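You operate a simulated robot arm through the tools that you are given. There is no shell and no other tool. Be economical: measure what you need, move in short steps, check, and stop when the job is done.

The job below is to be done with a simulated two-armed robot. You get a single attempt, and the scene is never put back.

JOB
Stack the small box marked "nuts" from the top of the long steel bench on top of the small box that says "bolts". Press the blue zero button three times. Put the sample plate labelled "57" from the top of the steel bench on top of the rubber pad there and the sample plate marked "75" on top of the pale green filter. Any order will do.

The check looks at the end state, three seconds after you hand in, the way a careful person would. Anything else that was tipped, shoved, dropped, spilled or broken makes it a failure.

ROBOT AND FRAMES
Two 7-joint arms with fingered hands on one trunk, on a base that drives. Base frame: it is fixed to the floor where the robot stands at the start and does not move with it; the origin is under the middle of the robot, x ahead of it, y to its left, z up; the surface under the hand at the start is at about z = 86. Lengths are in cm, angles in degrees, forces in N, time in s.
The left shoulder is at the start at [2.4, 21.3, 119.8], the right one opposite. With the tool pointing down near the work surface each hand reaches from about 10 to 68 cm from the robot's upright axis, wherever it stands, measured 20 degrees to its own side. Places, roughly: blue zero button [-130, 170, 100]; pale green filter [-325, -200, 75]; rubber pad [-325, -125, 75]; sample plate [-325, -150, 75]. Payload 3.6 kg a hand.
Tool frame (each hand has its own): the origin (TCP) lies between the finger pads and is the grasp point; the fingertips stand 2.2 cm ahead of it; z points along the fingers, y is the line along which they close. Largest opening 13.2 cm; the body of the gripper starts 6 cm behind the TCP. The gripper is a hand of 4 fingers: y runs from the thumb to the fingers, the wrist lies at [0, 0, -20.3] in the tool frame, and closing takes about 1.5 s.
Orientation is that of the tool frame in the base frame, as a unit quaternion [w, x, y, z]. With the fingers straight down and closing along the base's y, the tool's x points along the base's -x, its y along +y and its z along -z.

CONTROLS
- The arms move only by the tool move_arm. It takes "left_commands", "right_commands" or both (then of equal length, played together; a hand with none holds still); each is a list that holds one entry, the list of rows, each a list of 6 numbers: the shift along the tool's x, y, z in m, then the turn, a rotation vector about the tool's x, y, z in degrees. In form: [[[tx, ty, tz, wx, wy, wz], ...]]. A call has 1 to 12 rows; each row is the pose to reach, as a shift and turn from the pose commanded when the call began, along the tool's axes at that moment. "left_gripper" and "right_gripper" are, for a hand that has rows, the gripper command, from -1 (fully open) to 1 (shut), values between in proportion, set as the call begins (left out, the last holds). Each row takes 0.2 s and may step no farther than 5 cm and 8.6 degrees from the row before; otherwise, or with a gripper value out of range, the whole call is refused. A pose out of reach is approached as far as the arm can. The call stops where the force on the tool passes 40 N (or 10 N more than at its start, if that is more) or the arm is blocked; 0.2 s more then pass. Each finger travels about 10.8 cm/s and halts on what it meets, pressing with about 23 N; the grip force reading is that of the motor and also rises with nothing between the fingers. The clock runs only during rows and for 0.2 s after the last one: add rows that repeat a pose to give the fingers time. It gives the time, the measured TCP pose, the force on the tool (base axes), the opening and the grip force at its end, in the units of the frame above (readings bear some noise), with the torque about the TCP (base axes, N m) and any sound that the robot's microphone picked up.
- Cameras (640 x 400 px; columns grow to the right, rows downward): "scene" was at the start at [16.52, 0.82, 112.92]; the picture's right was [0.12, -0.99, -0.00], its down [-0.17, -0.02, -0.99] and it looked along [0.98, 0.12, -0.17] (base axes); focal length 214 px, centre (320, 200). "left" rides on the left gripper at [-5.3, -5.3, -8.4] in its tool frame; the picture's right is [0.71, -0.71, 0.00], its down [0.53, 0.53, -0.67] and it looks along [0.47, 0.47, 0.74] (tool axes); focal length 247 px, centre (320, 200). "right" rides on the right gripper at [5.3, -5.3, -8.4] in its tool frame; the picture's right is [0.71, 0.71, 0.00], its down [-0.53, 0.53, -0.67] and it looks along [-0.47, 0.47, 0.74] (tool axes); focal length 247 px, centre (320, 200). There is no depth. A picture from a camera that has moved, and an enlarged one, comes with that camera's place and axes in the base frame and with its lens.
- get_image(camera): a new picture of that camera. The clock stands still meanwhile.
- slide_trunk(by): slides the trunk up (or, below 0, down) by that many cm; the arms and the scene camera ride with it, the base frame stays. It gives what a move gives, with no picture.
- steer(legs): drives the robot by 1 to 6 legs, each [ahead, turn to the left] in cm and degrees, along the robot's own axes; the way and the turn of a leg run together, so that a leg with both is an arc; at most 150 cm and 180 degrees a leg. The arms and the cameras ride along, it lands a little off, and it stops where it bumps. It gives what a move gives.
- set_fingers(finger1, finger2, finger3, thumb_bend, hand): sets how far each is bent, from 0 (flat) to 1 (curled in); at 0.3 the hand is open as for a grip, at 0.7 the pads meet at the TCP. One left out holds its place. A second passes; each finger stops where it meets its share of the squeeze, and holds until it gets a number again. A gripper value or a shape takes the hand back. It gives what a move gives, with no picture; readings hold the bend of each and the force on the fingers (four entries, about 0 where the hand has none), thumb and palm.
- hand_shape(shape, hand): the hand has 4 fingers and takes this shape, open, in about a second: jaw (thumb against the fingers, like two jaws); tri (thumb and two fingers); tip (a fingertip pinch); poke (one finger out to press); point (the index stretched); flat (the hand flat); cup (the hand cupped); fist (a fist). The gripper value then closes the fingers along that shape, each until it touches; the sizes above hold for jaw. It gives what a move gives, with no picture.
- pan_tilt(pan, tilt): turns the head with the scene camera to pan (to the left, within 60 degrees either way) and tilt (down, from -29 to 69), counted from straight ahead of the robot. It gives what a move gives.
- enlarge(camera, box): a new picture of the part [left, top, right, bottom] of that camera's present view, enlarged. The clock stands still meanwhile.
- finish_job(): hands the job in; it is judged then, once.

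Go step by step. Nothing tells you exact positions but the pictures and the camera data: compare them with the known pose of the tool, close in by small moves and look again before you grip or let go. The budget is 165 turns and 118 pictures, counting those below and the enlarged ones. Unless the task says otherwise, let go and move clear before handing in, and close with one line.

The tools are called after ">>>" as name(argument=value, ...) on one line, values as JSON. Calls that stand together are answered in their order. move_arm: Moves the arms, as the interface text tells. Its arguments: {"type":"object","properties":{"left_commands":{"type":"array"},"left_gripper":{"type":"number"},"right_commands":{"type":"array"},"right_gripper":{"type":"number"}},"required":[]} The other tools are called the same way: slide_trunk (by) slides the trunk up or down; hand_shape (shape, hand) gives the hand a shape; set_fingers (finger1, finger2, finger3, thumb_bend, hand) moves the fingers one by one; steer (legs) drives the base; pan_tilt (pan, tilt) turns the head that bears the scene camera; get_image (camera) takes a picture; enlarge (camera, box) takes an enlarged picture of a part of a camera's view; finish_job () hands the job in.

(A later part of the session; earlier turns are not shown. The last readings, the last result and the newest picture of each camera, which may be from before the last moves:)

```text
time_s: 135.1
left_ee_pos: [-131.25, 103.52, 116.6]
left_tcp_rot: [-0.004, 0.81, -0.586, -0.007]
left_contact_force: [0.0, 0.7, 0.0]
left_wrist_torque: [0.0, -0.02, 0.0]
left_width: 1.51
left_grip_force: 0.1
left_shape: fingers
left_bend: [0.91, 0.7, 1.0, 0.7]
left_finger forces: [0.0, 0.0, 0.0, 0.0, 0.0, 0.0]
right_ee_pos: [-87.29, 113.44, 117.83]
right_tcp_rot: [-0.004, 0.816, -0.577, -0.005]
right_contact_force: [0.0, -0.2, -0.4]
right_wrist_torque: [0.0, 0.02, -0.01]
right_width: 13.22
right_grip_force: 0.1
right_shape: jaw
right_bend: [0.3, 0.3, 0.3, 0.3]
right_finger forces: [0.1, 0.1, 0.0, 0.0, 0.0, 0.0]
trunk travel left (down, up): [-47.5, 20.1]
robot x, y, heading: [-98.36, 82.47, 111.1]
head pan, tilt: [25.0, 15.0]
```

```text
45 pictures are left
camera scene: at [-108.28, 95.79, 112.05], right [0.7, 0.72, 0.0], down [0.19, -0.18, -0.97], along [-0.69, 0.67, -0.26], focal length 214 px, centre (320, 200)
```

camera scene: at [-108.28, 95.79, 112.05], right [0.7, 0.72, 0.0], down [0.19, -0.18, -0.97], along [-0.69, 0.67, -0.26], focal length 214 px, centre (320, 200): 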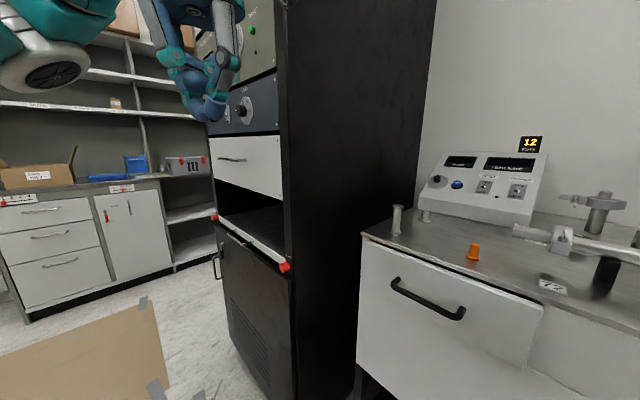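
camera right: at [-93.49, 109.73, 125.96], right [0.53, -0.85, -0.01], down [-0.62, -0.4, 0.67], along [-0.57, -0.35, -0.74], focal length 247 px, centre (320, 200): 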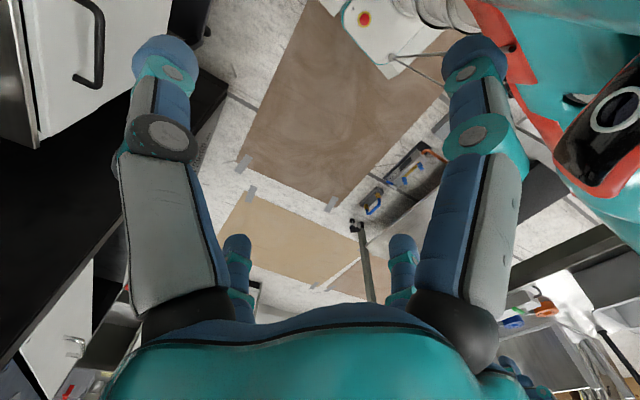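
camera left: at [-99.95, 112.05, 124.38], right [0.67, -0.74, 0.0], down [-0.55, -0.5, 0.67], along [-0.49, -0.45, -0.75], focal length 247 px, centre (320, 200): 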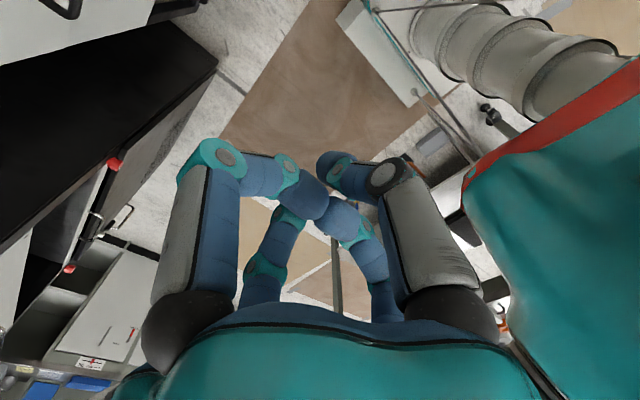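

A toolbox on the floor behind is probably catching the rear corner. I'll drive forward 7 cm and finish the turn.

>>> steer(legs=[[7, 0], [0, -13]])

```text
time_s: 137.0
left_ee_pos: [-128.31, 116.71, 116.64]
left_tcp_rot: [-0.005, 0.741, -0.672, -0.005]
left_contact_force: [-0.3, -0.1, -0.5]
left_wrist_torque: [0.03, -0.01, 0.0]
left_width: 1.51
left_grip_force: 0.1
left_shape: fingers
left_bend: [0.91, 0.7, 1.0, 0.7]
left_finger forces: [0.0, 0.0, 0.0, 0.0, 0.0, 0.0]
right_ee_pos: [-83.32, 116.97, 117.83]
right_tcp_rot: [-0.004, 0.748, -0.664, -0.004]
right_contact_force: [0.7, -0.4, 0.2]
right_wrist_torque: [0.01, -0.04, -0.03]
right_width: 13.19
right_grip_force: 0.0
right_shape: jaw
right_bend: [0.3, 0.3, 0.3, 0.3]
right_finger forces: [0.1, 0.1, 0.0, 0.0, 0.1, 0.1]
trunk travel left (down, up): [-47.5, 20.1]
robot x, y, heading: [-101.64, 88.74, 98.5]
head pan, tilt: [25.0, 15.0]
```

Turning further right to about 80° brings the left shoulder closer and moves the elbow away from the rack. I'll do that and ease forward.

>>> steer(legs=[[0, -18], [4, 0]])

>>> pan_tilt(pan=30, tilt=15)

>>> get_image(camera="scene")

```text
time_s: 138.8
left_ee_pos: [-117.25, 126.79, 116.99]
left_tcp_rot: [0.006, -0.627, 0.779, 0.009]
left_contact_force: [4.1, -1.0, 0.2]
left_wrist_torque: [0.12, 0.36, -0.01]
left_width: 1.52
left_grip_force: 0.1
left_shape: fingers
left_bend: [0.91, 0.7, 1.0, 0.7]
left_finger forces: [0.0, 0.0, 0.1, 0.0, 0.1, 0.1]
right_ee_pos: [-74.4, 113.38, 117.81]
right_tcp_rot: [0.004, -0.638, 0.77, 0.009]
right_contact_force: [0.2, 0.8, 0.4]
right_wrist_torque: [0.03, 0.03, -0.01]
right_width: 13.21
right_grip_force: 0.1
right_shape: jaw
right_bend: [0.3, 0.3, 0.3, 0.3]
right_finger forces: [0.1, 0.1, 0.0, 0.0, 0.1, 0.0]
trunk travel left (down, up): [-47.5, 20.1]
robot x, y, heading: [-101.47, 92.71, 80.4]
head pan, tilt: [25.0, 15.0]
```

```text
time_s: 139.5
left_ee_pos: [-117.43, 126.88, 116.95]
left_tcp_rot: [0.005, -0.626, 0.78, 0.009]
left_contact_force: [-0.4, 0.3, -0.9]
left_wrist_torque: [0.03, 0.0, -0.01]
left_width: 1.55
left_grip_force: 0.1
left_shape: fingers
left_bend: [0.91, 0.7, 1.0, 0.7]
left_finger forces: [0.0, 0.1, 0.0, 0.0, 0.0, 0.1]
right_ee_pos: [-74.55, 113.46, 117.95]
right_tcp_rot: [0.005, -0.637, 0.771, 0.008]
right_contact_force: [0.2, 0.1, -0.4]
right_wrist_torque: [-0.03, 0.03, -0.01]
right_width: 13.22
right_grip_force: 0.0
right_shape: jaw
right_bend: [0.3, 0.3, 0.3, 0.3]
right_finger forces: [0.0, 0.0, 0.0, 0.0, 0.0, 0.0]
trunk travel left (down, up): [-47.5, 20.1]
robot x, y, heading: [-101.69, 92.43, 80.8]
head pan, tilt: [30.0, 15.0]
```

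```text
44 pictures are left
camera scene: at [-103.3, 108.95, 112.06], right [0.94, 0.35, -0.01], down [0.08, -0.24, -0.97], along [-0.34, 0.9, -0.26], focal length 214 px, centre (320, 200)
```

scene: 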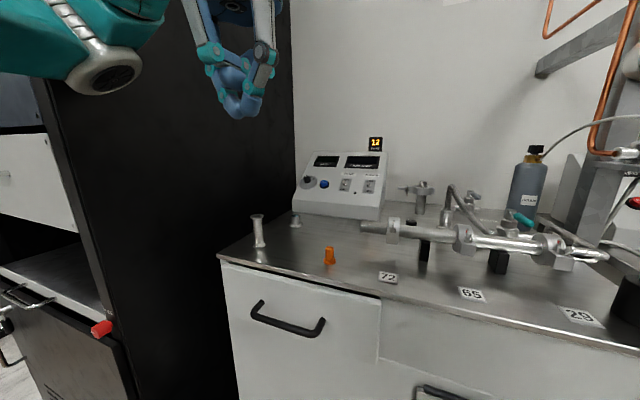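

All clear. I'll tilt the left hand to 45° while moving toward the console, and stop partway to check.

>>> move_arm(left_commands=[[[-0.03, 0.015, 0, -0.8, -7.5, -2.0], [-0.06, 0.03, 0, -1.6, -15.0, -4.0], [-0.09, 0.045, 0, -2.4, -22.5, -6.0], [-0.12, 0.06, 0, -3.3, -30.0, -8.0], [-0.155, 0.078, 0, -4.1, -37.5, -10.0], [-0.19, 0.095, 0, -4.9, -44.9, -11.9], [-0.19, 0.095, 0, -4.9, -44.9, -11.9]]])

>>> get_image(camera="scene")

```text
time_s: 140.9
left_ee_pos: [-115.64, 154.32, 118.08]
left_tcp_rot: [0.29, -0.622, 0.68, 0.259]
left_contact_force: [0.2, 0.9, -1.1]
left_wrist_torque: [0.03, 0.05, 0.03]
left_width: 1.51
left_grip_force: 0.0
left_shape: fingers
left_bend: [0.91, 0.7, 1.0, 0.7]
left_finger forces: [0.0, 0.0, 0.0, 0.0, 0.0, 0.0]
right_ee_pos: [-71.91, 118.23, 118.3]
right_tcp_rot: [0.006, -0.615, 0.788, 0.015]
right_contact_force: [-0.6, -0.9, -0.2]
right_wrist_torque: [0.07, -0.04, -0.01]
right_width: 13.2
right_grip_force: 0.1
right_shape: jaw
right_bend: [0.3, 0.3, 0.3, 0.3]
right_finger forces: [0.0, 0.0, 0.0, 0.0, 0.0, 0.0]
trunk travel left (down, up): [-47.5, 20.1]
robot x, y, heading: [-100.81, 100.89, 67.2]
head pan, tilt: [30.0, 15.0]
stopped in row 7 (left hand): the arm was blocked; the commanded pose is now the measured one
```

```text
43 pictures are left
camera scene: at [-94.77, 115.16, 112.56], right [0.99, 0.13, -0.04], down [-0.01, -0.24, -0.97], along [-0.13, 0.96, -0.24], focal length 214 px, centre (320, 200)
```

scene: 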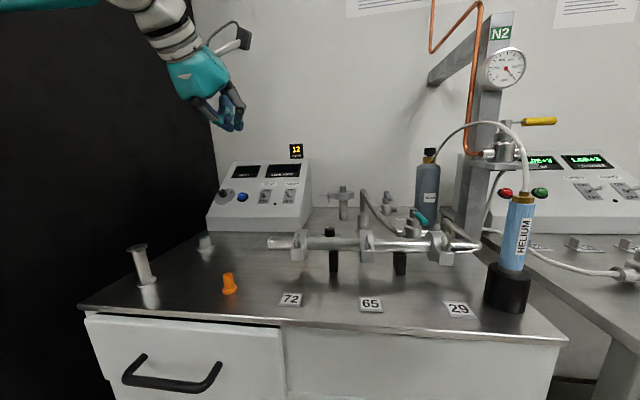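

The elbow pushed on the rack and slid the robot a bit. I'll retract the hand and shift the robot about 12 cm to the right before trying again.

>>> move_arm(left_commands=[[[0.03, -0.012, -0.03, 0, 6, 0], [0.06, -0.024, -0.06, 0, 12, 0], [0.09, -0.037, -0.09, 0, 18, 0], [0.12, -0.05, -0.12, 0, 25, 0], [0.15, -0.062, -0.15, 0, 32, 0], [0.178, -0.074, -0.181, 0, 40, 0], [0.178, -0.074, -0.181, 0, 44, 0]]])

>>> steer(legs=[[-13, 0], [0, -50], [15, 0], [0, 65]])

```text
time_s: 141.3
left_ee_pos: [-117.39, 158.14, 116.0]
left_tcp_rot: [0.251, -0.649, 0.674, 0.247]
left_contact_force: [-0.6, 1.5, -2.0]
left_wrist_torque: [-0.02, -0.08, -0.02]
left_width: 1.53
left_grip_force: 0.0
left_shape: fingers
left_bend: [0.92, 0.7, 1.0, 0.7]
left_finger forces: [0.0, 0.0, 0.0, 0.0, 0.0, 0.0]
right_ee_pos: [-73.03, 124.45, 117.6]
right_tcp_rot: [0.001, -0.623, 0.782, -0.003]
right_contact_force: [-0.7, 1.0, -0.8]
right_wrist_torque: [-0.14, -0.02, -0.03]
right_width: 13.21
right_grip_force: 0.1
right_shape: jaw
right_bend: [0.3, 0.3, 0.3, 0.3]
right_finger forces: [0.0, 0.1, 0.0, 0.0, 0.1, 0.1]
trunk travel left (down, up): [-47.5, 20.1]
robot x, y, heading: [-99.86, 102.2, 64.5]
head pan, tilt: [30.0, 15.0]
stopped in row 1 (left hand): the arm was blocked; the commanded pose is now the measured one
```

```text
time_s: 142.0
left_ee_pos: [-121.87, 155.84, 116.32]
left_tcp_rot: [0.28, -0.644, 0.67, 0.241]
left_contact_force: [-8.8, 1.0, 2.3]
left_wrist_torque: [-0.11, -0.47, -0.4]
left_width: 1.53
left_grip_force: 0.1
left_shape: fingers
left_bend: [0.92, 0.7, 1.0, 0.7]
left_finger forces: [0.0, 0.0, 0.0, 0.0, 0.0, 0.0]
right_ee_pos: [-78.38, 122.1, 119.57]
right_tcp_rot: [0.035, -0.624, 0.781, -0.008]
right_contact_force: [-4.9, 0.6, 0.7]
right_wrist_torque: [-0.06, -0.34, 0.01]
right_width: 13.19
right_grip_force: 0.1
right_shape: jaw
right_bend: [0.3, 0.3, 0.3, 0.3]
right_finger forces: [0.0, 0.1, 0.0, 0.0, 0.0, 0.0]
trunk travel left (down, up): [-47.5, 20.1]
robot x, y, heading: [-99.76, 103.81, 61.0]
head pan, tilt: [30.0, 15.0]
stopped in leg 1: the robot was blocked; the commanded pose is now the measured one
```

The elbow is still against the rack's side. Turning right should swing it away from the rack.

>>> steer(legs=[[0, -12]])

>>> get_image(camera="scene")

```text
time_s: 142.7
left_ee_pos: [-120.51, 156.25, 116.65]
left_tcp_rot: [0.274, -0.637, 0.676, 0.25]
left_contact_force: [0.0, -0.1, 0.5]
left_wrist_torque: [0.0, 0.0, 0.01]
left_width: 1.52
left_grip_force: 0.0
left_shape: fingers
left_bend: [0.92, 0.7, 1.0, 0.7]
left_finger forces: [0.1, 0.0, 0.0, 0.1, 0.0, 0.0]
right_ee_pos: [-76.85, 121.76, 119.4]
right_tcp_rot: [0.03, -0.614, 0.789, -0.003]
right_contact_force: [-0.1, -0.1, -0.3]
right_wrist_torque: [-0.03, 0.0, -0.01]
right_width: 13.21
right_grip_force: 0.1
right_shape: jaw
right_bend: [0.3, 0.3, 0.3, 0.3]
right_finger forces: [0.1, 0.1, 0.0, 0.0, 0.1, 0.0]
trunk travel left (down, up): [-47.5, 20.1]
robot x, y, heading: [-99.3, 103.47, 60.1]
head pan, tilt: [30.0, 15.0]
stopped in leg 1: the robot was blocked; the commanded pose is now the measured one
```

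```text
42 pictures are left
camera scene: at [-96.16, 119.66, 112.04], right [1.0, 0.0, 0.0], down [0.0, -0.26, -0.97], along [0.0, 0.97, -0.26], focal length 214 px, centre (320, 200)
```

scene: 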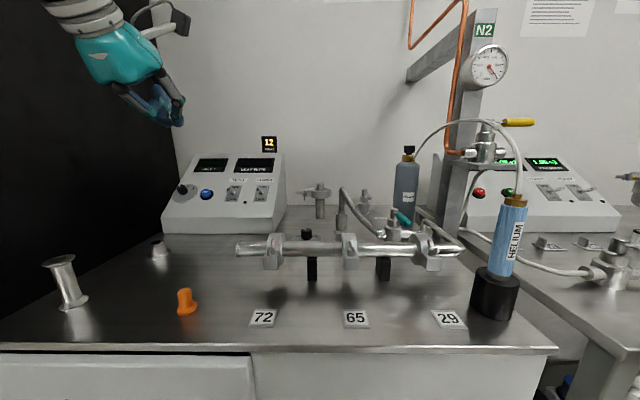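

Level and calm now, and the hand already points at the console with good tilt. I'll move carefully to a 10 cm stand-off from the button.

>>> move_arm(left_commands=[[[-0.001, 0.017, 0.031, 0, 0, 0], [-0.002, 0.034, 0.062, 0, 0, 0], [-0.004, 0.051, 0.093, 0, 0, 0], [-0.005, 0.068, 0.124, 0, 0, 0], [-0.005, 0.068, 0.124, 0, 0, 0]]])

>>> get_image(camera="scene")

>>> get_image(camera="left")

```text
time_s: 144.1
left_ee_pos: [-125.09, 164.9, 109.44]
left_tcp_rot: [0.267, -0.632, 0.677, 0.266]
left_contact_force: [-0.2, 0.3, 0.0]
left_wrist_torque: [-0.01, 0.0, 0.0]
left_width: 1.54
left_grip_force: 0.2
left_shape: fingers
left_bend: [0.92, 0.7, 1.0, 0.7]
left_finger forces: [0.1, 0.1, 0.0, 0.0, 0.1, 0.0]
right_ee_pos: [-74.77, 121.02, 118.95]
right_tcp_rot: [0.024, -0.614, 0.789, 0.005]
right_contact_force: [0.7, -1.0, -0.6]
right_wrist_torque: [0.0, -0.04, -0.01]
right_width: 13.2
right_grip_force: 0.0
right_shape: jaw
right_bend: [0.3, 0.3, 0.3, 0.3]
right_finger forces: [0.1, 0.0, 0.0, 0.0, 0.0, 0.0]
trunk travel left (down, up): [-47.5, 20.1]
robot x, y, heading: [-99.19, 103.56, 60.2]
head pan, tilt: [30.0, 15.0]
stopped in row 5 (left hand): the arm was blocked; the commanded pose is now the measured one
```

```text
41 pictures are left
camera scene: at [-93.83, 119.38, 111.76], right [1.0, 0.0, -0.02], down [-0.02, -0.26, -0.97], along [-0.01, 0.97, -0.26], focal length 214 px, centre (320, 200)
```

scene: 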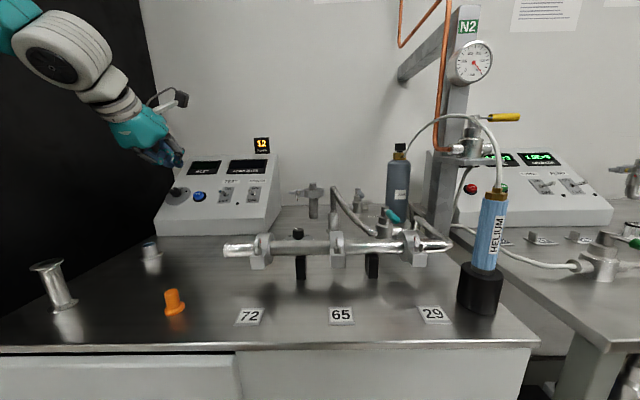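

```text
40 pictures are left
camera left: at [-119.62, 162.64, 119.02], right [0.67, -0.55, -0.51], down [-0.57, -0.81, 0.12], along [-0.48, 0.21, -0.85], focal length 247 px, centre (320, 200)
```

left: 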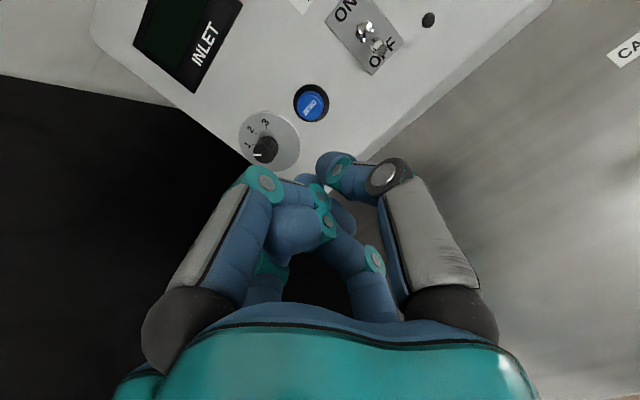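

The hand is almost on the button's axis; I estimate the button at (-125.8, 174.6, 99.6). I'll shift 1.6 cm left and advance 6 cm, then look.

>>> move_arm(left_commands=[[[0, 0.008, 0.02, 0, 0, 0], [0, 0.016, 0.04, 0, 0, 0], [0, 0.016, 0.06, 0, 0, 0], [0, 0.016, 0.06, 0, 0, 0]]])

>>> get_image(camera="left")

>>> enlarge(camera="scene", box=[100, 100, 300, 225])

```text
time_s: 145.3
left_ee_pos: [-126.98, 169.35, 105.87]
left_tcp_rot: [0.265, -0.632, 0.674, 0.274]
left_contact_force: [-0.2, 0.0, 0.2]
left_wrist_torque: [-0.01, 0.02, 0.0]
left_width: 1.52
left_grip_force: 0.0
left_shape: fingers
left_bend: [0.92, 0.7, 1.0, 0.7]
left_finger forces: [0.0, 0.0, 0.0, 0.0, 0.0, 0.0]
right_ee_pos: [-74.99, 120.98, 119.1]
right_tcp_rot: [0.025, -0.614, 0.789, 0.006]
right_contact_force: [0.0, -0.4, 0.0]
right_wrist_torque: [0.03, 0.02, 0.01]
right_width: 13.17
right_grip_force: 0.1
right_shape: jaw
right_bend: [0.3, 0.3, 0.3, 0.3]
right_finger forces: [0.0, 0.0, 0.0, 0.0, 0.1, 0.0]
trunk travel left (down, up): [-47.5, 20.1]
robot x, y, heading: [-99.27, 104.31, 59.7]
head pan, tilt: [30.0, 15.0]
stopped in row 4 (left hand): the arm was blocked; the commanded pose is now the measured one
```

```text
39 pictures are left
camera left: at [-121.45, 166.91, 115.35], right [0.66, -0.54, -0.52], down [-0.56, -0.82, 0.12], along [-0.49, 0.21, -0.84], focal length 247 px, centre (320, 200)
```

left: 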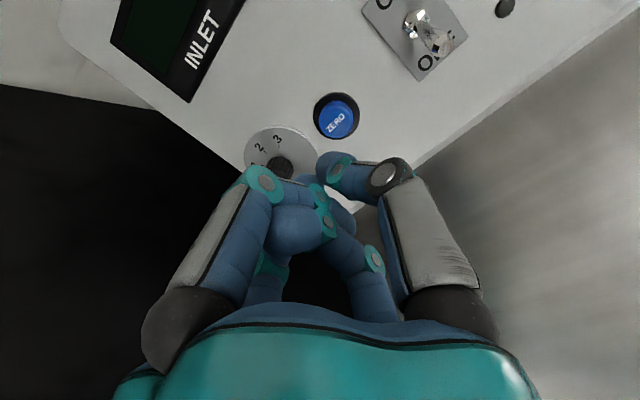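

```text
3.20 times, centred on (200, 162) of scene
camera zoom: at [-93.29, 119.27, 111.83], right [1.0, -0.01, -0.03], down [-0.03, -0.25, -0.97], along [0.0, 0.97, -0.25], focal length 686 px, centre (704, 320)
```

zoom: 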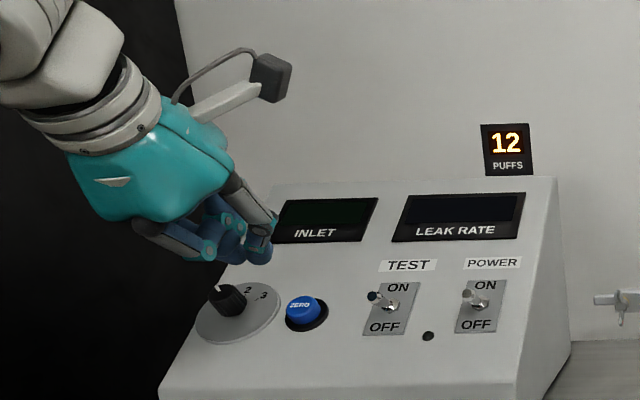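

Fine correction: about 0.9 cm back right, then advance to just short of contact.

>>> move_arm(left_commands=[[[0.001, -0.005, 0.01, 0, 0, 0], [0.002, -0.009, 0.02, 0, 0, 0], [0.002, -0.009, 0.03, 0, 0, 0], [0.002, -0.009, 0.035, 0, 0, 0]]])

>>> get_image(camera="left")

>>> enlarge(camera="scene", box=[100, 100, 300, 225])

```text
time_s: 146.5
left_ee_pos: [-126.34, 171.83, 103.52]
left_tcp_rot: [0.266, -0.631, 0.673, 0.279]
left_contact_force: [-0.1, 0.3, -1.1]
left_wrist_torque: [0.0, -0.05, 0.02]
left_width: 1.56
left_grip_force: 0.0
left_shape: fingers
left_bend: [0.92, 0.7, 1.0, 0.7]
left_finger forces: [0.0, 0.1, 0.0, 0.0, 0.0, 0.0]
right_ee_pos: [-75.13, 120.94, 119.1]
right_tcp_rot: [0.027, -0.615, 0.788, 0.004]
right_contact_force: [0.0, 0.5, -0.2]
right_wrist_torque: [0.03, 0.03, -0.02]
right_width: 13.2
right_grip_force: 0.0
right_shape: jaw
right_bend: [0.3, 0.3, 0.3, 0.3]
right_finger forces: [0.1, 0.0, 0.0, 0.0, 0.1, 0.0]
trunk travel left (down, up): [-47.5, 20.1]
robot x, y, heading: [-99.7, 104.22, 59.2]
head pan, tilt: [30.0, 15.0]
stopped in row 4 (left hand): the arm was blocked; the commanded pose is now the measured one
```

```text
37 pictures are left
camera left: at [-120.79, 169.32, 113.0], right [0.66, -0.53, -0.53], down [-0.56, -0.82, 0.12], along [-0.5, 0.22, -0.84], focal length 247 px, centre (320, 200)
```

left: 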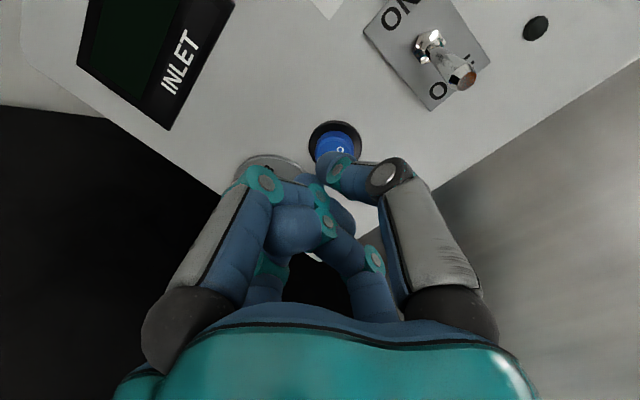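

```text
3.20 times, centred on (200, 162) of scene
camera zoom: at [-93.08, 119.46, 111.84], right [1.0, -0.02, -0.03], down [-0.03, -0.25, -0.97], along [0.01, 0.97, -0.25], focal length 686 px, centre (704, 320)
```

zoom: 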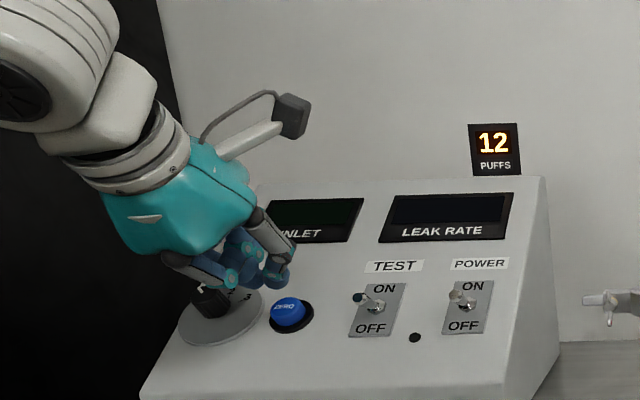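

The tip is now right in front of the button. I'll press with small steps.

>>> move_arm(left_commands=[[[0.002, -0.003, 0.006, 0, 0, 0], [0.003, -0.003, 0.012, 0, 0, 0], [0.003, -0.003, 0.018, 0, 0, 0], [0.003, -0.003, 0.024, 0, 0, 0]]])

>>> enlarge(camera="scene", box=[100, 100, 300, 225])

```text
time_s: 147.7
left_ee_pos: [-126.31, 173.34, 101.7]
left_tcp_rot: [0.267, -0.63, 0.673, 0.281]
left_contact_force: [-0.8, -0.8, 0.1]
left_wrist_torque: [-0.02, 0.0, 0.01]
left_width: 1.52
left_grip_force: 1.1
left_shape: fingers
left_bend: [0.92, 0.7, 1.0, 0.7]
left_finger forces: [0.0, 0.0, 0.0, 0.0, 1.1, 0.0]
right_ee_pos: [-75.5, 120.88, 119.31]
right_tcp_rot: [0.029, -0.614, 0.789, 0.004]
right_contact_force: [-0.2, 0.3, 0.6]
right_wrist_torque: [0.03, 0.0, 0.01]
right_width: 13.22
right_grip_force: 0.1
right_shape: jaw
right_bend: [0.3, 0.3, 0.3, 0.3]
right_finger forces: [0.0, 0.1, 0.1, 0.0, 0.1, 0.0]
trunk travel left (down, up): [-47.5, 20.1]
robot x, y, heading: [-99.81, 104.42, 58.5]
head pan, tilt: [30.0, 15.0]
heard: click
stopped in row 4 (left hand): the arm was blocked; the commanded pose is now the measured one
```

```text
3.20 times, centred on (200, 162) of scene
camera zoom: at [-93.06, 119.74, 111.8], right [1.0, -0.03, -0.02], down [-0.03, -0.26, -0.97], along [0.02, 0.97, -0.26], focal length 686 px, centre (704, 320)
```

zoom: 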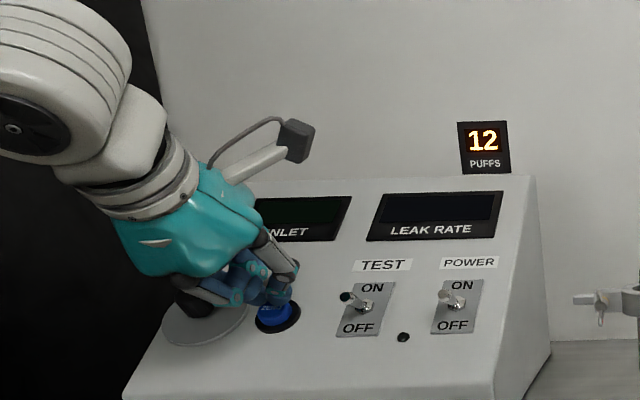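

A click was heard on the first press. I'll retract to release, then press again.

>>> move_arm(left_commands=[[[0, 0, -0.008, 0, 0, 0], [0, 0, -0.016, 0, 0, 0], [0, 0, -0.018, 0, 0, 0]]])

>>> enlarge(camera="scene", box=[100, 100, 300, 225])

```text
time_s: 148.5
left_ee_pos: [-126.48, 172.94, 102.32]
left_tcp_rot: [0.268, -0.633, 0.674, 0.273]
left_contact_force: [-0.3, -0.4, 0.2]
left_wrist_torque: [-0.01, 0.01, 0.01]
left_width: 1.55
left_grip_force: 0.0
left_shape: fingers
left_bend: [0.92, 0.7, 1.0, 0.7]
left_finger forces: [0.1, 0.0, 0.0, 0.0, 0.0, 0.1]
right_ee_pos: [-76.06, 121.58, 119.56]
right_tcp_rot: [0.03, -0.613, 0.79, -0.001]
right_contact_force: [0.3, -0.4, 0.3]
right_wrist_torque: [0.03, -0.02, 0.01]
right_width: 13.21
right_grip_force: 0.0
right_shape: jaw
right_bend: [0.3, 0.3, 0.3, 0.3]
right_finger forces: [0.1, 0.0, 0.1, 0.0, 0.1, 0.0]
trunk travel left (down, up): [-47.5, 20.1]
robot x, y, heading: [-99.7, 104.49, 58.3]
head pan, tilt: [30.0, 15.0]
```

```text
3.20 times, centred on (200, 162) of scene
camera zoom: at [-93.28, 121.16, 111.83], right [1.0, -0.03, -0.02], down [-0.03, -0.27, -0.96], along [0.02, 0.96, -0.27], focal length 686 px, centre (704, 320)
```

zoom: 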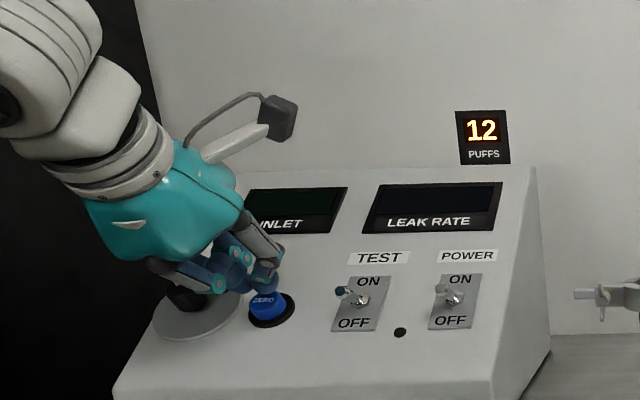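

Released. I'll retract a bit more, then press a second time.

>>> move_arm(left_commands=[[[0, 0, -0.007, 0, 0, 0], [0, 0, -0.012, 0, 0, 0], [0, 0, -0.012, 0, 0, 0]]])

>>> move_arm(left_commands=[[[0, 0, 0.006, 0, 0, 0], [0, 0, 0.012, 0, 0, 0], [0, 0, 0.018, 0, 0, 0], [0, 0, 0.022, 0, 0, 0]]])

```text
time_s: 149.3
left_ee_pos: [-127.07, 172.24, 103.1]
left_tcp_rot: [0.267, -0.633, 0.674, 0.271]
left_contact_force: [0.7, -1.2, -0.4]
left_wrist_torque: [-0.02, -0.01, 0.03]
left_width: 1.53
left_grip_force: 0.1
left_shape: fingers
left_bend: [0.92, 0.7, 1.0, 0.7]
left_finger forces: [0.0, 0.0, 0.1, 0.0, 0.0, 0.1]
right_ee_pos: [-76.88, 121.8, 119.64]
right_tcp_rot: [0.031, -0.613, 0.79, -0.003]
right_contact_force: [-0.1, 0.5, 0.8]
right_wrist_torque: [0.02, -0.02, 0.01]
right_width: 13.19
right_grip_force: 0.0
right_shape: jaw
right_bend: [0.3, 0.3, 0.3, 0.3]
right_finger forces: [0.1, 0.0, 0.1, 0.0, 0.0, 0.0]
trunk travel left (down, up): [-47.5, 20.1]
robot x, y, heading: [-99.47, 104.48, 58.6]
head pan, tilt: [30.0, 15.0]
```

```text
time_s: 150.3
left_ee_pos: [-126.74, 173.21, 102.5]
left_tcp_rot: [0.266, -0.629, 0.674, 0.281]
left_contact_force: [0.0, -0.2, -0.2]
left_wrist_torque: [-0.01, 0.02, -0.02]
left_width: 1.53
left_grip_force: 0.0
left_shape: fingers
left_bend: [0.92, 0.7, 1.0, 0.7]
left_finger forces: [0.0, 0.0, 0.0, 0.0, 0.0, 0.0]
right_ee_pos: [-75.97, 121.23, 119.67]
right_tcp_rot: [0.031, -0.613, 0.79, 0.001]
right_contact_force: [0.6, -0.5, 0.9]
right_wrist_torque: [-0.04, 0.05, 0.02]
right_width: 13.21
right_grip_force: 0.1
right_shape: jaw
right_bend: [0.3, 0.3, 0.3, 0.3]
right_finger forces: [0.0, 0.1, 0.1, 0.0, 0.1, 0.0]
trunk travel left (down, up): [-47.5, 20.1]
robot x, y, heading: [-99.66, 104.25, 58.4]
head pan, tilt: [30.0, 15.0]
```

Not quite there yet; I'll advance a bit more.

>>> move_arm(left_commands=[[[0.003, -0.004, 0.004, 0, 0, 0], [0.003, -0.004, 0.009, 0, 0, 0], [0.003, -0.004, 0.014, 0, 0, 0]]])

```text
time_s: 151.1
left_ee_pos: [-126.07, 173.93, 101.53]
left_tcp_rot: [0.267, -0.628, 0.674, 0.284]
left_contact_force: [-0.3, -2.4, 2.1]
left_wrist_torque: [-0.02, 0.01, 0.02]
left_width: 1.53
left_grip_force: 1.3
left_shape: fingers
left_bend: [0.92, 0.7, 1.0, 0.7]
left_finger forces: [0.0, 2.0, 0.1, 0.0, 1.7, 0.0]
right_ee_pos: [-75.61, 121.07, 119.51]
right_tcp_rot: [0.03, -0.612, 0.79, 0.003]
right_contact_force: [0.1, -0.4, 0.9]
right_wrist_torque: [0.01, 0.03, 0.02]
right_width: 13.22
right_grip_force: 0.1
right_shape: jaw
right_bend: [0.3, 0.3, 0.3, 0.3]
right_finger forces: [0.0, 0.1, 0.0, 0.0, 0.1, 0.0]
trunk travel left (down, up): [-47.5, 20.1]
robot x, y, heading: [-99.5, 104.49, 58.4]
head pan, tilt: [30.0, 15.0]
heard: click
```

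Second click. I'll release fully, then do the third press.

>>> move_arm(left_commands=[[[0, 0, -0.008, 0, 0, 0], [0, 0, -0.016, 0, 0, 0], [0, 0, -0.022, 0, 0, 0], [0, 0, -0.024, 0, 0, 0]]])

>>> move_arm(left_commands=[[[0, 0, 0.008, 0, 0, 0], [0, -0.001, 0.016, 0, 0, 0], [0, -0.001, 0.022, 0, 0, 0]]])

```text
time_s: 152.1
left_ee_pos: [-126.25, 172.67, 101.99]
left_tcp_rot: [0.267, -0.633, 0.674, 0.271]
left_contact_force: [-1.1, -0.3, -0.1]
left_wrist_torque: [-0.02, 0.02, -0.01]
left_width: 1.55
left_grip_force: 0.2
left_shape: fingers
left_bend: [0.92, 0.7, 1.0, 0.7]
left_finger forces: [0.2, 0.0, 0.0, 0.0, 0.0, 0.1]
right_ee_pos: [-76.5, 121.67, 119.53]
right_tcp_rot: [0.031, -0.613, 0.789, -0.002]
right_contact_force: [0.1, -0.5, -0.8]
right_wrist_torque: [-0.01, 0.0, -0.03]
right_width: 13.19
right_grip_force: 0.0
right_shape: jaw
right_bend: [0.3, 0.3, 0.3, 0.3]
right_finger forces: [0.0, 0.0, 0.0, 0.0, 0.0, 0.1]
trunk travel left (down, up): [-47.5, 20.1]
robot x, y, heading: [-99.53, 104.49, 58.5]
head pan, tilt: [30.0, 15.0]
```

```text
time_s: 152.9
left_ee_pos: [-125.97, 173.93, 101.61]
left_tcp_rot: [0.265, -0.628, 0.674, 0.283]
left_contact_force: [-1.7, -5.7, 6.2]
left_wrist_torque: [-0.02, 0.03, 0.02]
left_width: 1.51
left_grip_force: 4.1
left_shape: fingers
left_bend: [0.92, 0.7, 1.0, 0.7]
left_finger forces: [0.1, 5.4, 0.0, 0.2, 3.1, 0.1]
right_ee_pos: [-75.73, 121.17, 119.67]
right_tcp_rot: [0.03, -0.613, 0.789, 0.002]
right_contact_force: [-0.1, -0.7, 0.1]
right_wrist_torque: [0.01, 0.01, 0.01]
right_width: 13.21
right_grip_force: 0.0
right_shape: jaw
right_bend: [0.3, 0.3, 0.3, 0.3]
right_finger forces: [0.0, 0.1, 0.1, 0.1, 0.0, 0.0]
trunk travel left (down, up): [-47.5, 20.1]
robot x, y, heading: [-99.03, 104.55, 58.2]
head pan, tilt: [30.0, 15.0]
heard: click
```

Third click: the button is done. I'll retract away from the panel, then back toward the robot.

>>> move_arm(left_commands=[[[0, 0, -0.02, 0, 0, 0], [0, 0, -0.05, 0, 0, 0], [0, 0, -0.09, 0, 0, 0], [0, 0, -0.13, 0, 0, 0], [0.02, -0.02, -0.16, 0, 0, 0], [0.045, -0.045, -0.19, 0, 6, 0], [0.07, -0.07, -0.22, 0, 12, 0], [0.1, -0.1, -0.25, 0, 18, 0], [0.124, -0.13, -0.275, 0, 24, 0]]])

>>> get_image(camera="scene")

```text
refused: row 8 steps farther than a row can; nothing moved
```

```text
33 pictures are left
camera scene: at [-92.91, 121.02, 111.91], right [1.0, -0.03, -0.03], down [-0.03, -0.27, -0.96], along [0.02, 0.96, -0.27], focal length 214 px, centre (320, 200)
```

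scene: 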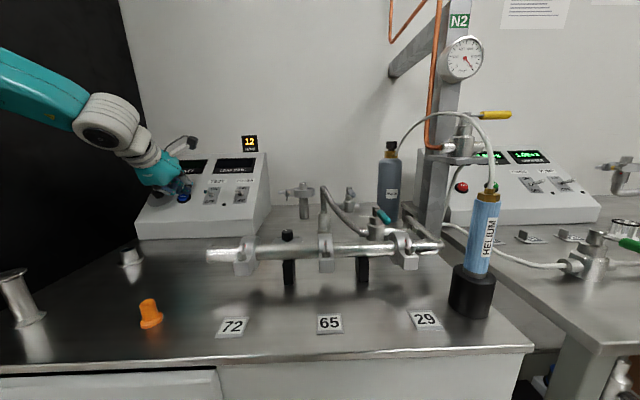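

I'll retract with smaller steps: off the panel, up, then to the right, so the elbow swings away from the rack.

>>> move_arm(left_commands=[[[0, 0, -0.03, 0, 0, 0], [0, 0, -0.07, 0, 0, 0], [0, 0, -0.11, 0, 0, 0], [-0.02, 0, -0.14, 0, 0, 0], [-0.045, -0.01, -0.165, 0, 0, 0], [-0.07, -0.03, -0.19, 0, 0, 0], [-0.084, -0.065, -0.21, 0, 0, 0], [-0.086, -0.11, -0.21, 0, 0, 0], [-0.088, -0.155, -0.21, 0, 0, 0], [-0.09, -0.2, -0.21, 0, 0, 0], [-0.09, -0.245, -0.21, 0, 0, 0], [-0.09, -0.29, -0.21, 0, 0, 0]]])

>>> get_image(camera="scene")

```text
time_s: 155.5
left_ee_pos: [-99.16, 164.3, 120.19]
left_tcp_rot: [0.268, -0.634, 0.671, 0.276]
left_contact_force: [1.0, -0.9, 2.1]
left_wrist_torque: [-0.08, 0.08, 0.07]
left_width: 1.54
left_grip_force: 0.0
left_shape: fingers
left_bend: [0.92, 0.7, 1.0, 0.7]
left_finger forces: [0.0, 0.0, 0.0, 0.0, 0.1, 0.1]
right_ee_pos: [-77.86, 121.73, 119.82]
right_tcp_rot: [0.036, -0.614, 0.789, -0.007]
right_contact_force: [0.0, -0.6, -0.4]
right_wrist_torque: [-0.04, 0.02, -0.01]
right_width: 13.22
right_grip_force: 0.1
right_shape: jaw
right_bend: [0.3, 0.3, 0.3, 0.3]
right_finger forces: [0.1, 0.1, 0.0, 0.1, 0.1, 0.0]
trunk travel left (down, up): [-47.5, 20.1]
robot x, y, heading: [-99.72, 104.24, 58.4]
head pan, tilt: [30.0, 15.0]
```

```text
32 pictures are left
camera scene: at [-95.58, 120.24, 112.0], right [1.0, -0.03, 0.0], down [-0.01, -0.26, -0.97], along [0.03, 0.96, -0.26], focal length 214 px, centre (320, 200)
```

scene: 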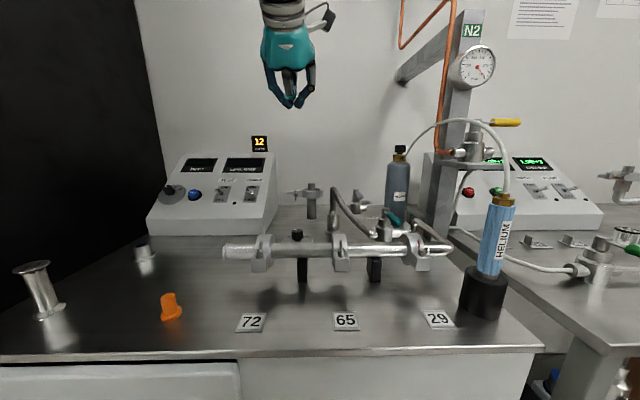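

Console and cabinet are undisturbed. I'll back away and tuck the left hand upright.

>>> steer(legs=[[-12, 0]])

>>> move_arm(left_commands=[[[0.03, -0.002, -0.024, 0, 7.5, 0], [0.06, -0.004, -0.048, 0, 15, 0], [0.095, -0.007, -0.074, 0, 22.5, 0], [0.13, -0.01, -0.1, 0, 30, 0], [0.16, -0.012, -0.124, 0, 37.5, 0], [0.19, -0.014, -0.147, 0, 45, 0]]])

>>> hand_shape(hand="left", shape="jaw")

```text
time_s: 156.8
left_ee_pos: [-105.21, 152.96, 122.98]
left_tcp_rot: [0.294, -0.63, 0.664, 0.275]
left_contact_force: [-1.3, 2.2, -10.6]
left_wrist_torque: [0.5, -0.07, -0.09]
left_width: 1.52
left_grip_force: 0.0
left_shape: fingers
left_bend: [0.92, 0.7, 1.0, 0.7]
left_finger forces: [0.1, 0.1, 0.0, 0.1, 0.0, 0.0]
right_ee_pos: [-84.41, 111.13, 119.94]
right_tcp_rot: [0.037, -0.615, 0.788, -0.004]
right_contact_force: [-0.8, -0.5, 0.5]
right_wrist_torque: [0.05, 0.03, -0.03]
right_width: 13.2
right_grip_force: 0.0
right_shape: jaw
right_bend: [0.3, 0.3, 0.3, 0.3]
right_finger forces: [0.1, 0.0, 0.1, 0.1, 0.0, 0.0]
trunk travel left (down, up): [-47.5, 20.1]
robot x, y, heading: [-106.22, 93.74, 58.6]
head pan, tilt: [30.0, 15.0]
```

```text
time_s: 158.2
left_ee_pos: [-106.16, 131.51, 120.49]
left_tcp_rot: [0.017, -0.687, 0.726, 0.013]
left_contact_force: [-0.1, 0.0, 0.7]
left_wrist_torque: [0.0, 0.02, 0.0]
left_width: 1.53
left_grip_force: 0.0
left_shape: fingers
left_bend: [0.92, 0.7, 1.0, 0.7]
left_finger forces: [0.1, 0.0, 0.1, 0.1, 0.0, 0.0]
left hand out of reach, approached as far as the arm can: row 2, 3, 4, 5, 6
right_ee_pos: [-84.37, 111.11, 120.07]
right_tcp_rot: [0.036, -0.614, 0.788, -0.005]
right_contact_force: [-0.2, -0.1, 0.8]
right_wrist_torque: [0.01, 0.01, 0.04]
right_width: 13.19
right_grip_force: 0.1
right_shape: jaw
right_bend: [0.3, 0.3, 0.3, 0.3]
right_finger forces: [0.1, 0.1, 0.1, 0.0, 0.0, 0.0]
trunk travel left (down, up): [-47.5, 20.1]
robot x, y, heading: [-105.9, 94.17, 59.0]
head pan, tilt: [30.0, 15.0]
```

```text
time_s: 159.1
left_ee_pos: [-106.06, 131.5, 120.25]
left_tcp_rot: [0.017, -0.687, 0.727, 0.014]
left_contact_force: [0.1, -0.1, -0.4]
left_wrist_torque: [0.01, 0.03, 0.01]
left_width: 13.21
left_grip_force: 0.0
left_shape: jaw
left_bend: [0.3, 0.3, 0.3, 0.3]
left_finger forces: [0.0, 0.1, 0.0, 0.1, 0.0, 0.1]
right_ee_pos: [-84.4, 111.2, 120.06]
right_tcp_rot: [0.036, -0.615, 0.788, -0.004]
right_contact_force: [0.8, -0.5, 0.6]
right_wrist_torque: [-0.01, 0.0, -0.03]
right_width: 13.2
right_grip_force: 0.1
right_shape: jaw
right_bend: [0.3, 0.3, 0.3, 0.3]
right_finger forces: [0.1, 0.1, 0.0, 0.1, 0.0, 0.0]
trunk travel left (down, up): [-47.5, 20.1]
robot x, y, heading: [-106.01, 93.9, 58.5]
head pan, tilt: [30.0, 15.0]
```

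Next I'll turn around to face -x.

>>> steer(legs=[[-6, 0], [0, 116]])

>>> pan_tilt(pan=0, tilt=25)

```text
time_s: 163.3
left_ee_pos: [-146.17, 95.89, 120.29]
left_tcp_rot: [-0.006, 0.992, -0.123, -0.02]
left_contact_force: [-0.2, -0.8, -0.7]
left_wrist_torque: [0.0, -0.02, -0.01]
left_width: 13.21
left_grip_force: 0.0
left_shape: jaw
left_bend: [0.3, 0.3, 0.3, 0.3]
left_finger forces: [0.1, 0.0, 0.1, 0.0, 0.1, 0.0]
right_ee_pos: [-122.04, 113.33, 119.93]
right_tcp_rot: [-0.033, 0.975, -0.217, -0.018]
right_contact_force: [-0.6, -0.5, -0.7]
right_wrist_torque: [0.06, -0.02, -0.02]
right_width: 13.22
right_grip_force: 0.0
right_shape: jaw
right_bend: [0.3, 0.3, 0.3, 0.3]
right_finger forces: [0.0, 0.1, 0.1, 0.0, 0.1, 0.0]
trunk travel left (down, up): [-47.5, 20.1]
robot x, y, heading: [-105.68, 92.24, 139.9]
head pan, tilt: [30.0, 15.0]
stopped in leg 2: the robot was blocked; the commanded pose is now the measured one
```

```text
time_s: 164.3
left_ee_pos: [-145.78, 96.23, 120.56]
left_tcp_rot: [-0.005, 0.992, -0.124, -0.021]
left_contact_force: [0.1, 0.5, 0.8]
left_wrist_torque: [0.0, -0.01, 0.02]
left_width: 13.21
left_grip_force: 0.1
left_shape: jaw
left_bend: [0.3, 0.3, 0.3, 0.3]
left_finger forces: [0.0, 0.1, 0.0, 0.0, 0.1, 0.0]
right_ee_pos: [-121.81, 113.59, 119.93]
right_tcp_rot: [-0.03, 0.976, -0.217, -0.019]
right_contact_force: [-0.1, -0.2, -0.3]
right_wrist_torque: [0.01, 0.05, 0.0]
right_width: 13.18
right_grip_force: 0.1
right_shape: jaw
right_bend: [0.3, 0.3, 0.3, 0.3]
right_finger forces: [0.0, 0.1, 0.1, 0.0, 0.1, 0.0]
trunk travel left (down, up): [-47.5, 20.1]
robot x, y, heading: [-105.54, 92.58, 139.8]
head pan, tilt: [0.0, 25.0]
```

>>> steer(legs=[[-8, 0], [0, 40]])

>>> get_image(camera="scene")

```text
time_s: 167.2
left_ee_pos: [-132.68, 64.21, 120.38]
left_tcp_rot: [0.002, 0.975, 0.219, -0.022]
left_contact_force: [0.5, 0.0, 0.4]
left_wrist_torque: [0.03, 0.0, 0.0]
left_width: 13.18
left_grip_force: 0.0
left_shape: jaw
left_bend: [0.3, 0.3, 0.3, 0.3]
left_finger forces: [0.0, 0.1, 0.1, 0.0, 0.0, 0.0]
right_ee_pos: [-125.22, 93.0, 120.09]
right_tcp_rot: [-0.023, 0.991, 0.126, -0.029]
right_contact_force: [0.2, 0.5, 1.3]
right_wrist_torque: [0.01, 0.01, 0.0]
right_width: 13.22
right_grip_force: 0.1
right_shape: jaw
right_bend: [0.3, 0.3, 0.3, 0.3]
right_finger forces: [0.0, 0.0, 0.0, 0.1, 0.1, 0.0]
trunk travel left (down, up): [-47.5, 20.1]
robot x, y, heading: [-99.19, 90.26, 179.1]
head pan, tilt: [0.0, 25.0]
```

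```text
31 pictures are left
camera scene: at [-116.35, 90.17, 110.42], right [0.02, 1.0, 0.0], down [0.42, -0.01, -0.91], along [-0.91, 0.02, -0.42], focal length 214 px, centre (320, 200)
```

scene: 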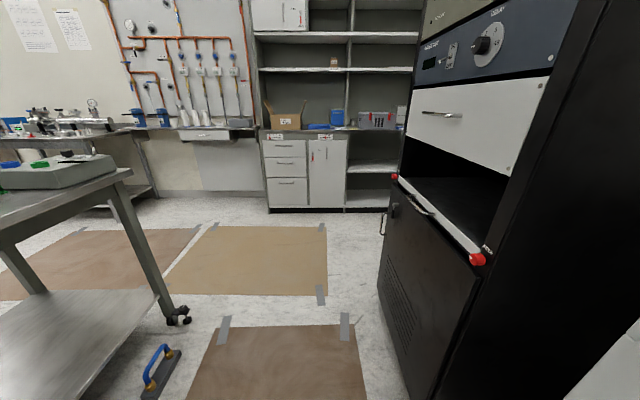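

The corridor ahead is clear. I'll drive to about (-240, 68) between the rack and the table, then turn left to look.

>>> steer(legs=[[0, 9.5], [142, 0], [0, 55]])

>>> get_image(camera="scene")

```text
time_s: 177.3
left_ee_pos: [-230.33, 29.41, 120.43]
left_tcp_rot: [0.014, 0.724, 0.69, -0.017]
left_contact_force: [-0.6, -0.1, 0.2]
left_wrist_torque: [0.03, 0.01, -0.02]
left_width: 13.21
left_grip_force: 0.1
left_shape: jaw
left_bend: [0.3, 0.3, 0.3, 0.3]
left_finger forces: [0.1, 0.1, 0.0, 0.0, 0.1, 0.0]
right_ee_pos: [-252.2, 49.66, 120.0]
right_tcp_rot: [-0.004, 0.784, 0.619, -0.036]
right_contact_force: [-0.3, -0.2, 0.6]
right_wrist_torque: [0.03, -0.02, 0.02]
right_width: 13.18
right_grip_force: 0.1
right_shape: jaw
right_bend: [0.3, 0.3, 0.3, 0.3]
right_finger forces: [0.0, 0.1, 0.0, 0.0, 0.1, 0.1]
trunk travel left (down, up): [-47.5, 20.1]
robot x, y, heading: [-240.34, 72.9, -119.2]
head pan, tilt: [0.0, 25.0]
```

```text
30 pictures are left
camera scene: at [-249.01, 57.98, 110.41], right [-0.87, 0.49, 0.0], down [0.21, 0.37, -0.91], along [-0.44, -0.79, -0.42], focal length 214 px, centre (320, 200)
```

scene: 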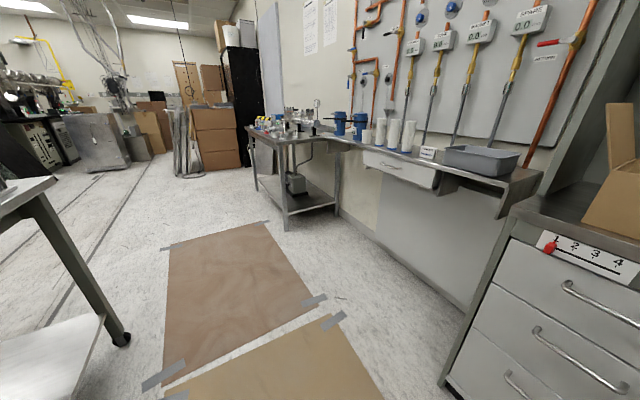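

The target table is ahead on the right: front edge near x≈-303, starting at y≈-105. I'll drive down the lane at x≈-251 and turn to face it.

>>> steer(legs=[[22, 0], [0, 29], [145, 0], [45, 0], [0, -90]])

>>> pan_tilt(pan=0, tilt=40)

>>> get_image(camera="scene")

```text
time_s: 192.7
left_ee_pos: [-278.59, -172.44, 120.73]
left_tcp_rot: [0.008, 0.941, 0.337, -0.021]
left_contact_force: [-1.0, -0.1, 0.5]
left_wrist_torque: [-0.06, -0.09, 0.01]
left_width: 13.21
left_grip_force: 0.1
left_shape: jaw
left_bend: [0.3, 0.3, 0.3, 0.3]
left_finger forces: [0.0, 0.0, 0.0, 0.0, 0.0, 0.1]
right_ee_pos: [-278.25, -142.65, 120.23]
right_tcp_rot: [-0.016, 0.969, 0.246, -0.03]
right_contact_force: [0.6, -0.1, -0.1]
right_wrist_torque: [-0.05, -0.03, -0.03]
right_width: 13.22
right_grip_force: 0.1
right_shape: jaw
right_bend: [0.3, 0.3, 0.3, 0.3]
right_finger forces: [0.1, 0.0, 0.0, 0.1, 0.0, 0.0]
trunk travel left (down, up): [-47.5, 20.1]
robot x, y, heading: [-251.64, -141.19, -169.3]
head pan, tilt: [0.0, 25.0]
stopped in leg 5: the robot was blocked; the commanded pose is now the measured one
```

```text
time_s: 193.5
left_ee_pos: [-278.52, -172.88, 120.62]
left_tcp_rot: [0.006, 0.941, 0.338, -0.023]
left_contact_force: [0.6, -0.1, 0.3]
left_wrist_torque: [-0.01, -0.04, -0.03]
left_width: 13.23
left_grip_force: 0.1
left_shape: jaw
left_bend: [0.3, 0.3, 0.3, 0.3]
left_finger forces: [0.1, 0.0, 0.0, 0.0, 0.0, 0.1]
right_ee_pos: [-278.14, -143.0, 120.16]
right_tcp_rot: [-0.019, 0.968, 0.247, -0.031]
right_contact_force: [-1.1, -0.3, 0.1]
right_wrist_torque: [-0.02, 0.02, -0.04]
right_width: 13.18
right_grip_force: 0.1
right_shape: jaw
right_bend: [0.3, 0.3, 0.3, 0.3]
right_finger forces: [0.0, 0.0, 0.0, 0.0, 0.0, 0.1]
trunk travel left (down, up): [-47.5, 20.1]
robot x, y, heading: [-251.71, -141.25, -169.1]
head pan, tilt: [0.0, 40.0]
```

```text
29 pictures are left
camera scene: at [-267.77, -144.09, 108.1], right [-0.19, 0.98, 0.0], down [0.63, 0.12, -0.77], along [-0.75, -0.14, -0.64], focal length 214 px, centre (320, 200)
```

scene: 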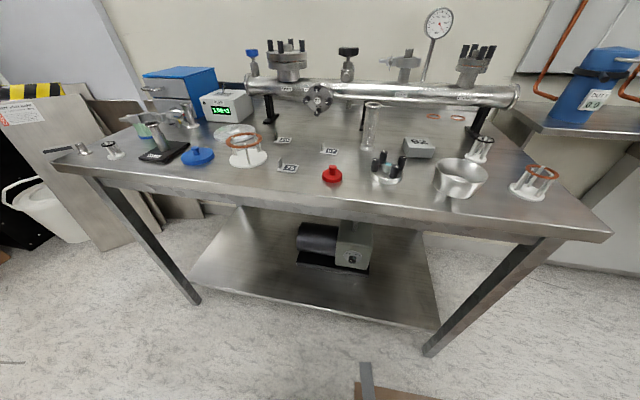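

Here is the table with labelled plates. I'll zoom in to find the 57 and 75 plates, the pad and the filter.

>>> enlarge(camera="scene", box=[220, 110, 400, 210])

>>> enlarge(camera="scene", box=[60, 100, 240, 200])

>>> enlarge(camera="scene", box=[360, 120, 580, 240])

```text
3.56 times, centred on (310, 160) of scene
camera zoom: at [-267.77, -144.09, 108.1], right [-0.19, 0.98, 0.0], down [0.63, 0.12, -0.77], along [-0.75, -0.14, -0.64], focal length 763 px, centre (356, 342)
```

zoom: 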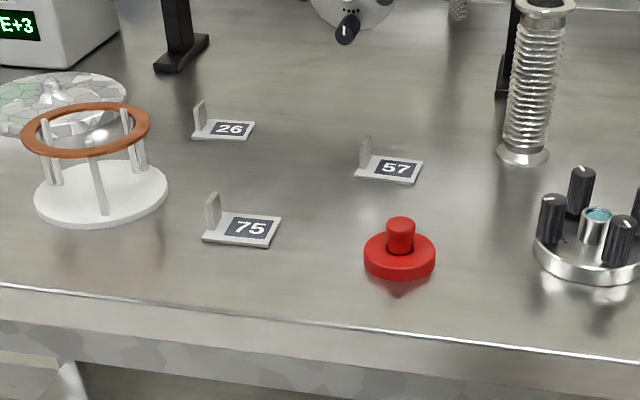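

```text
3.56 times, centred on (150, 150) of scene
camera zoom: at [-267.77, -144.09, 108.1], right [-0.19, 0.98, 0.0], down [0.63, 0.12, -0.77], along [-0.75, -0.14, -0.64], focal length 763 px, centre (924, 378)
```

zoom: 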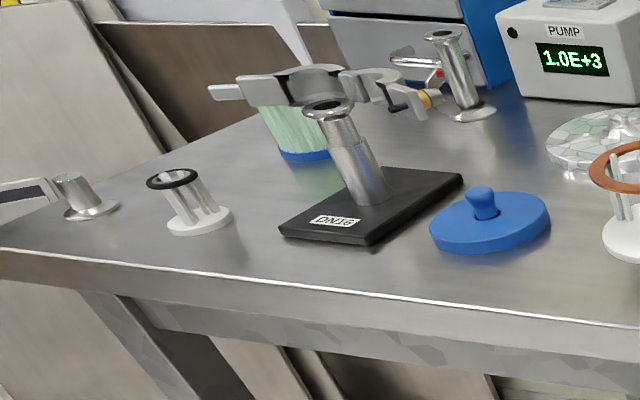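

```text
2.91 times, centred on (470, 180) of scene
camera zoom: at [-267.77, -144.09, 108.1], right [-0.19, 0.98, 0.0], down [0.63, 0.12, -0.77], along [-0.75, -0.14, -0.64], focal length 624 px, centre (-116, 258)
```

zoom: 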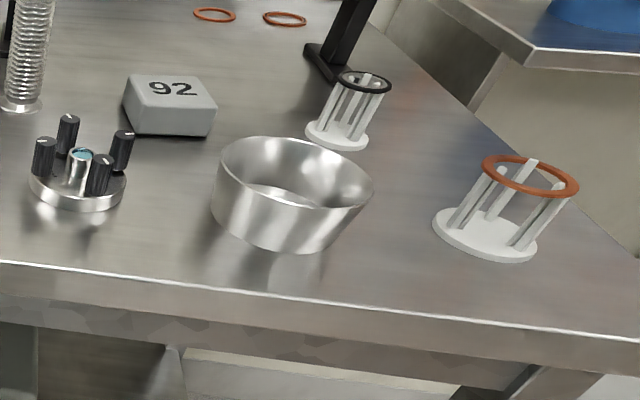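

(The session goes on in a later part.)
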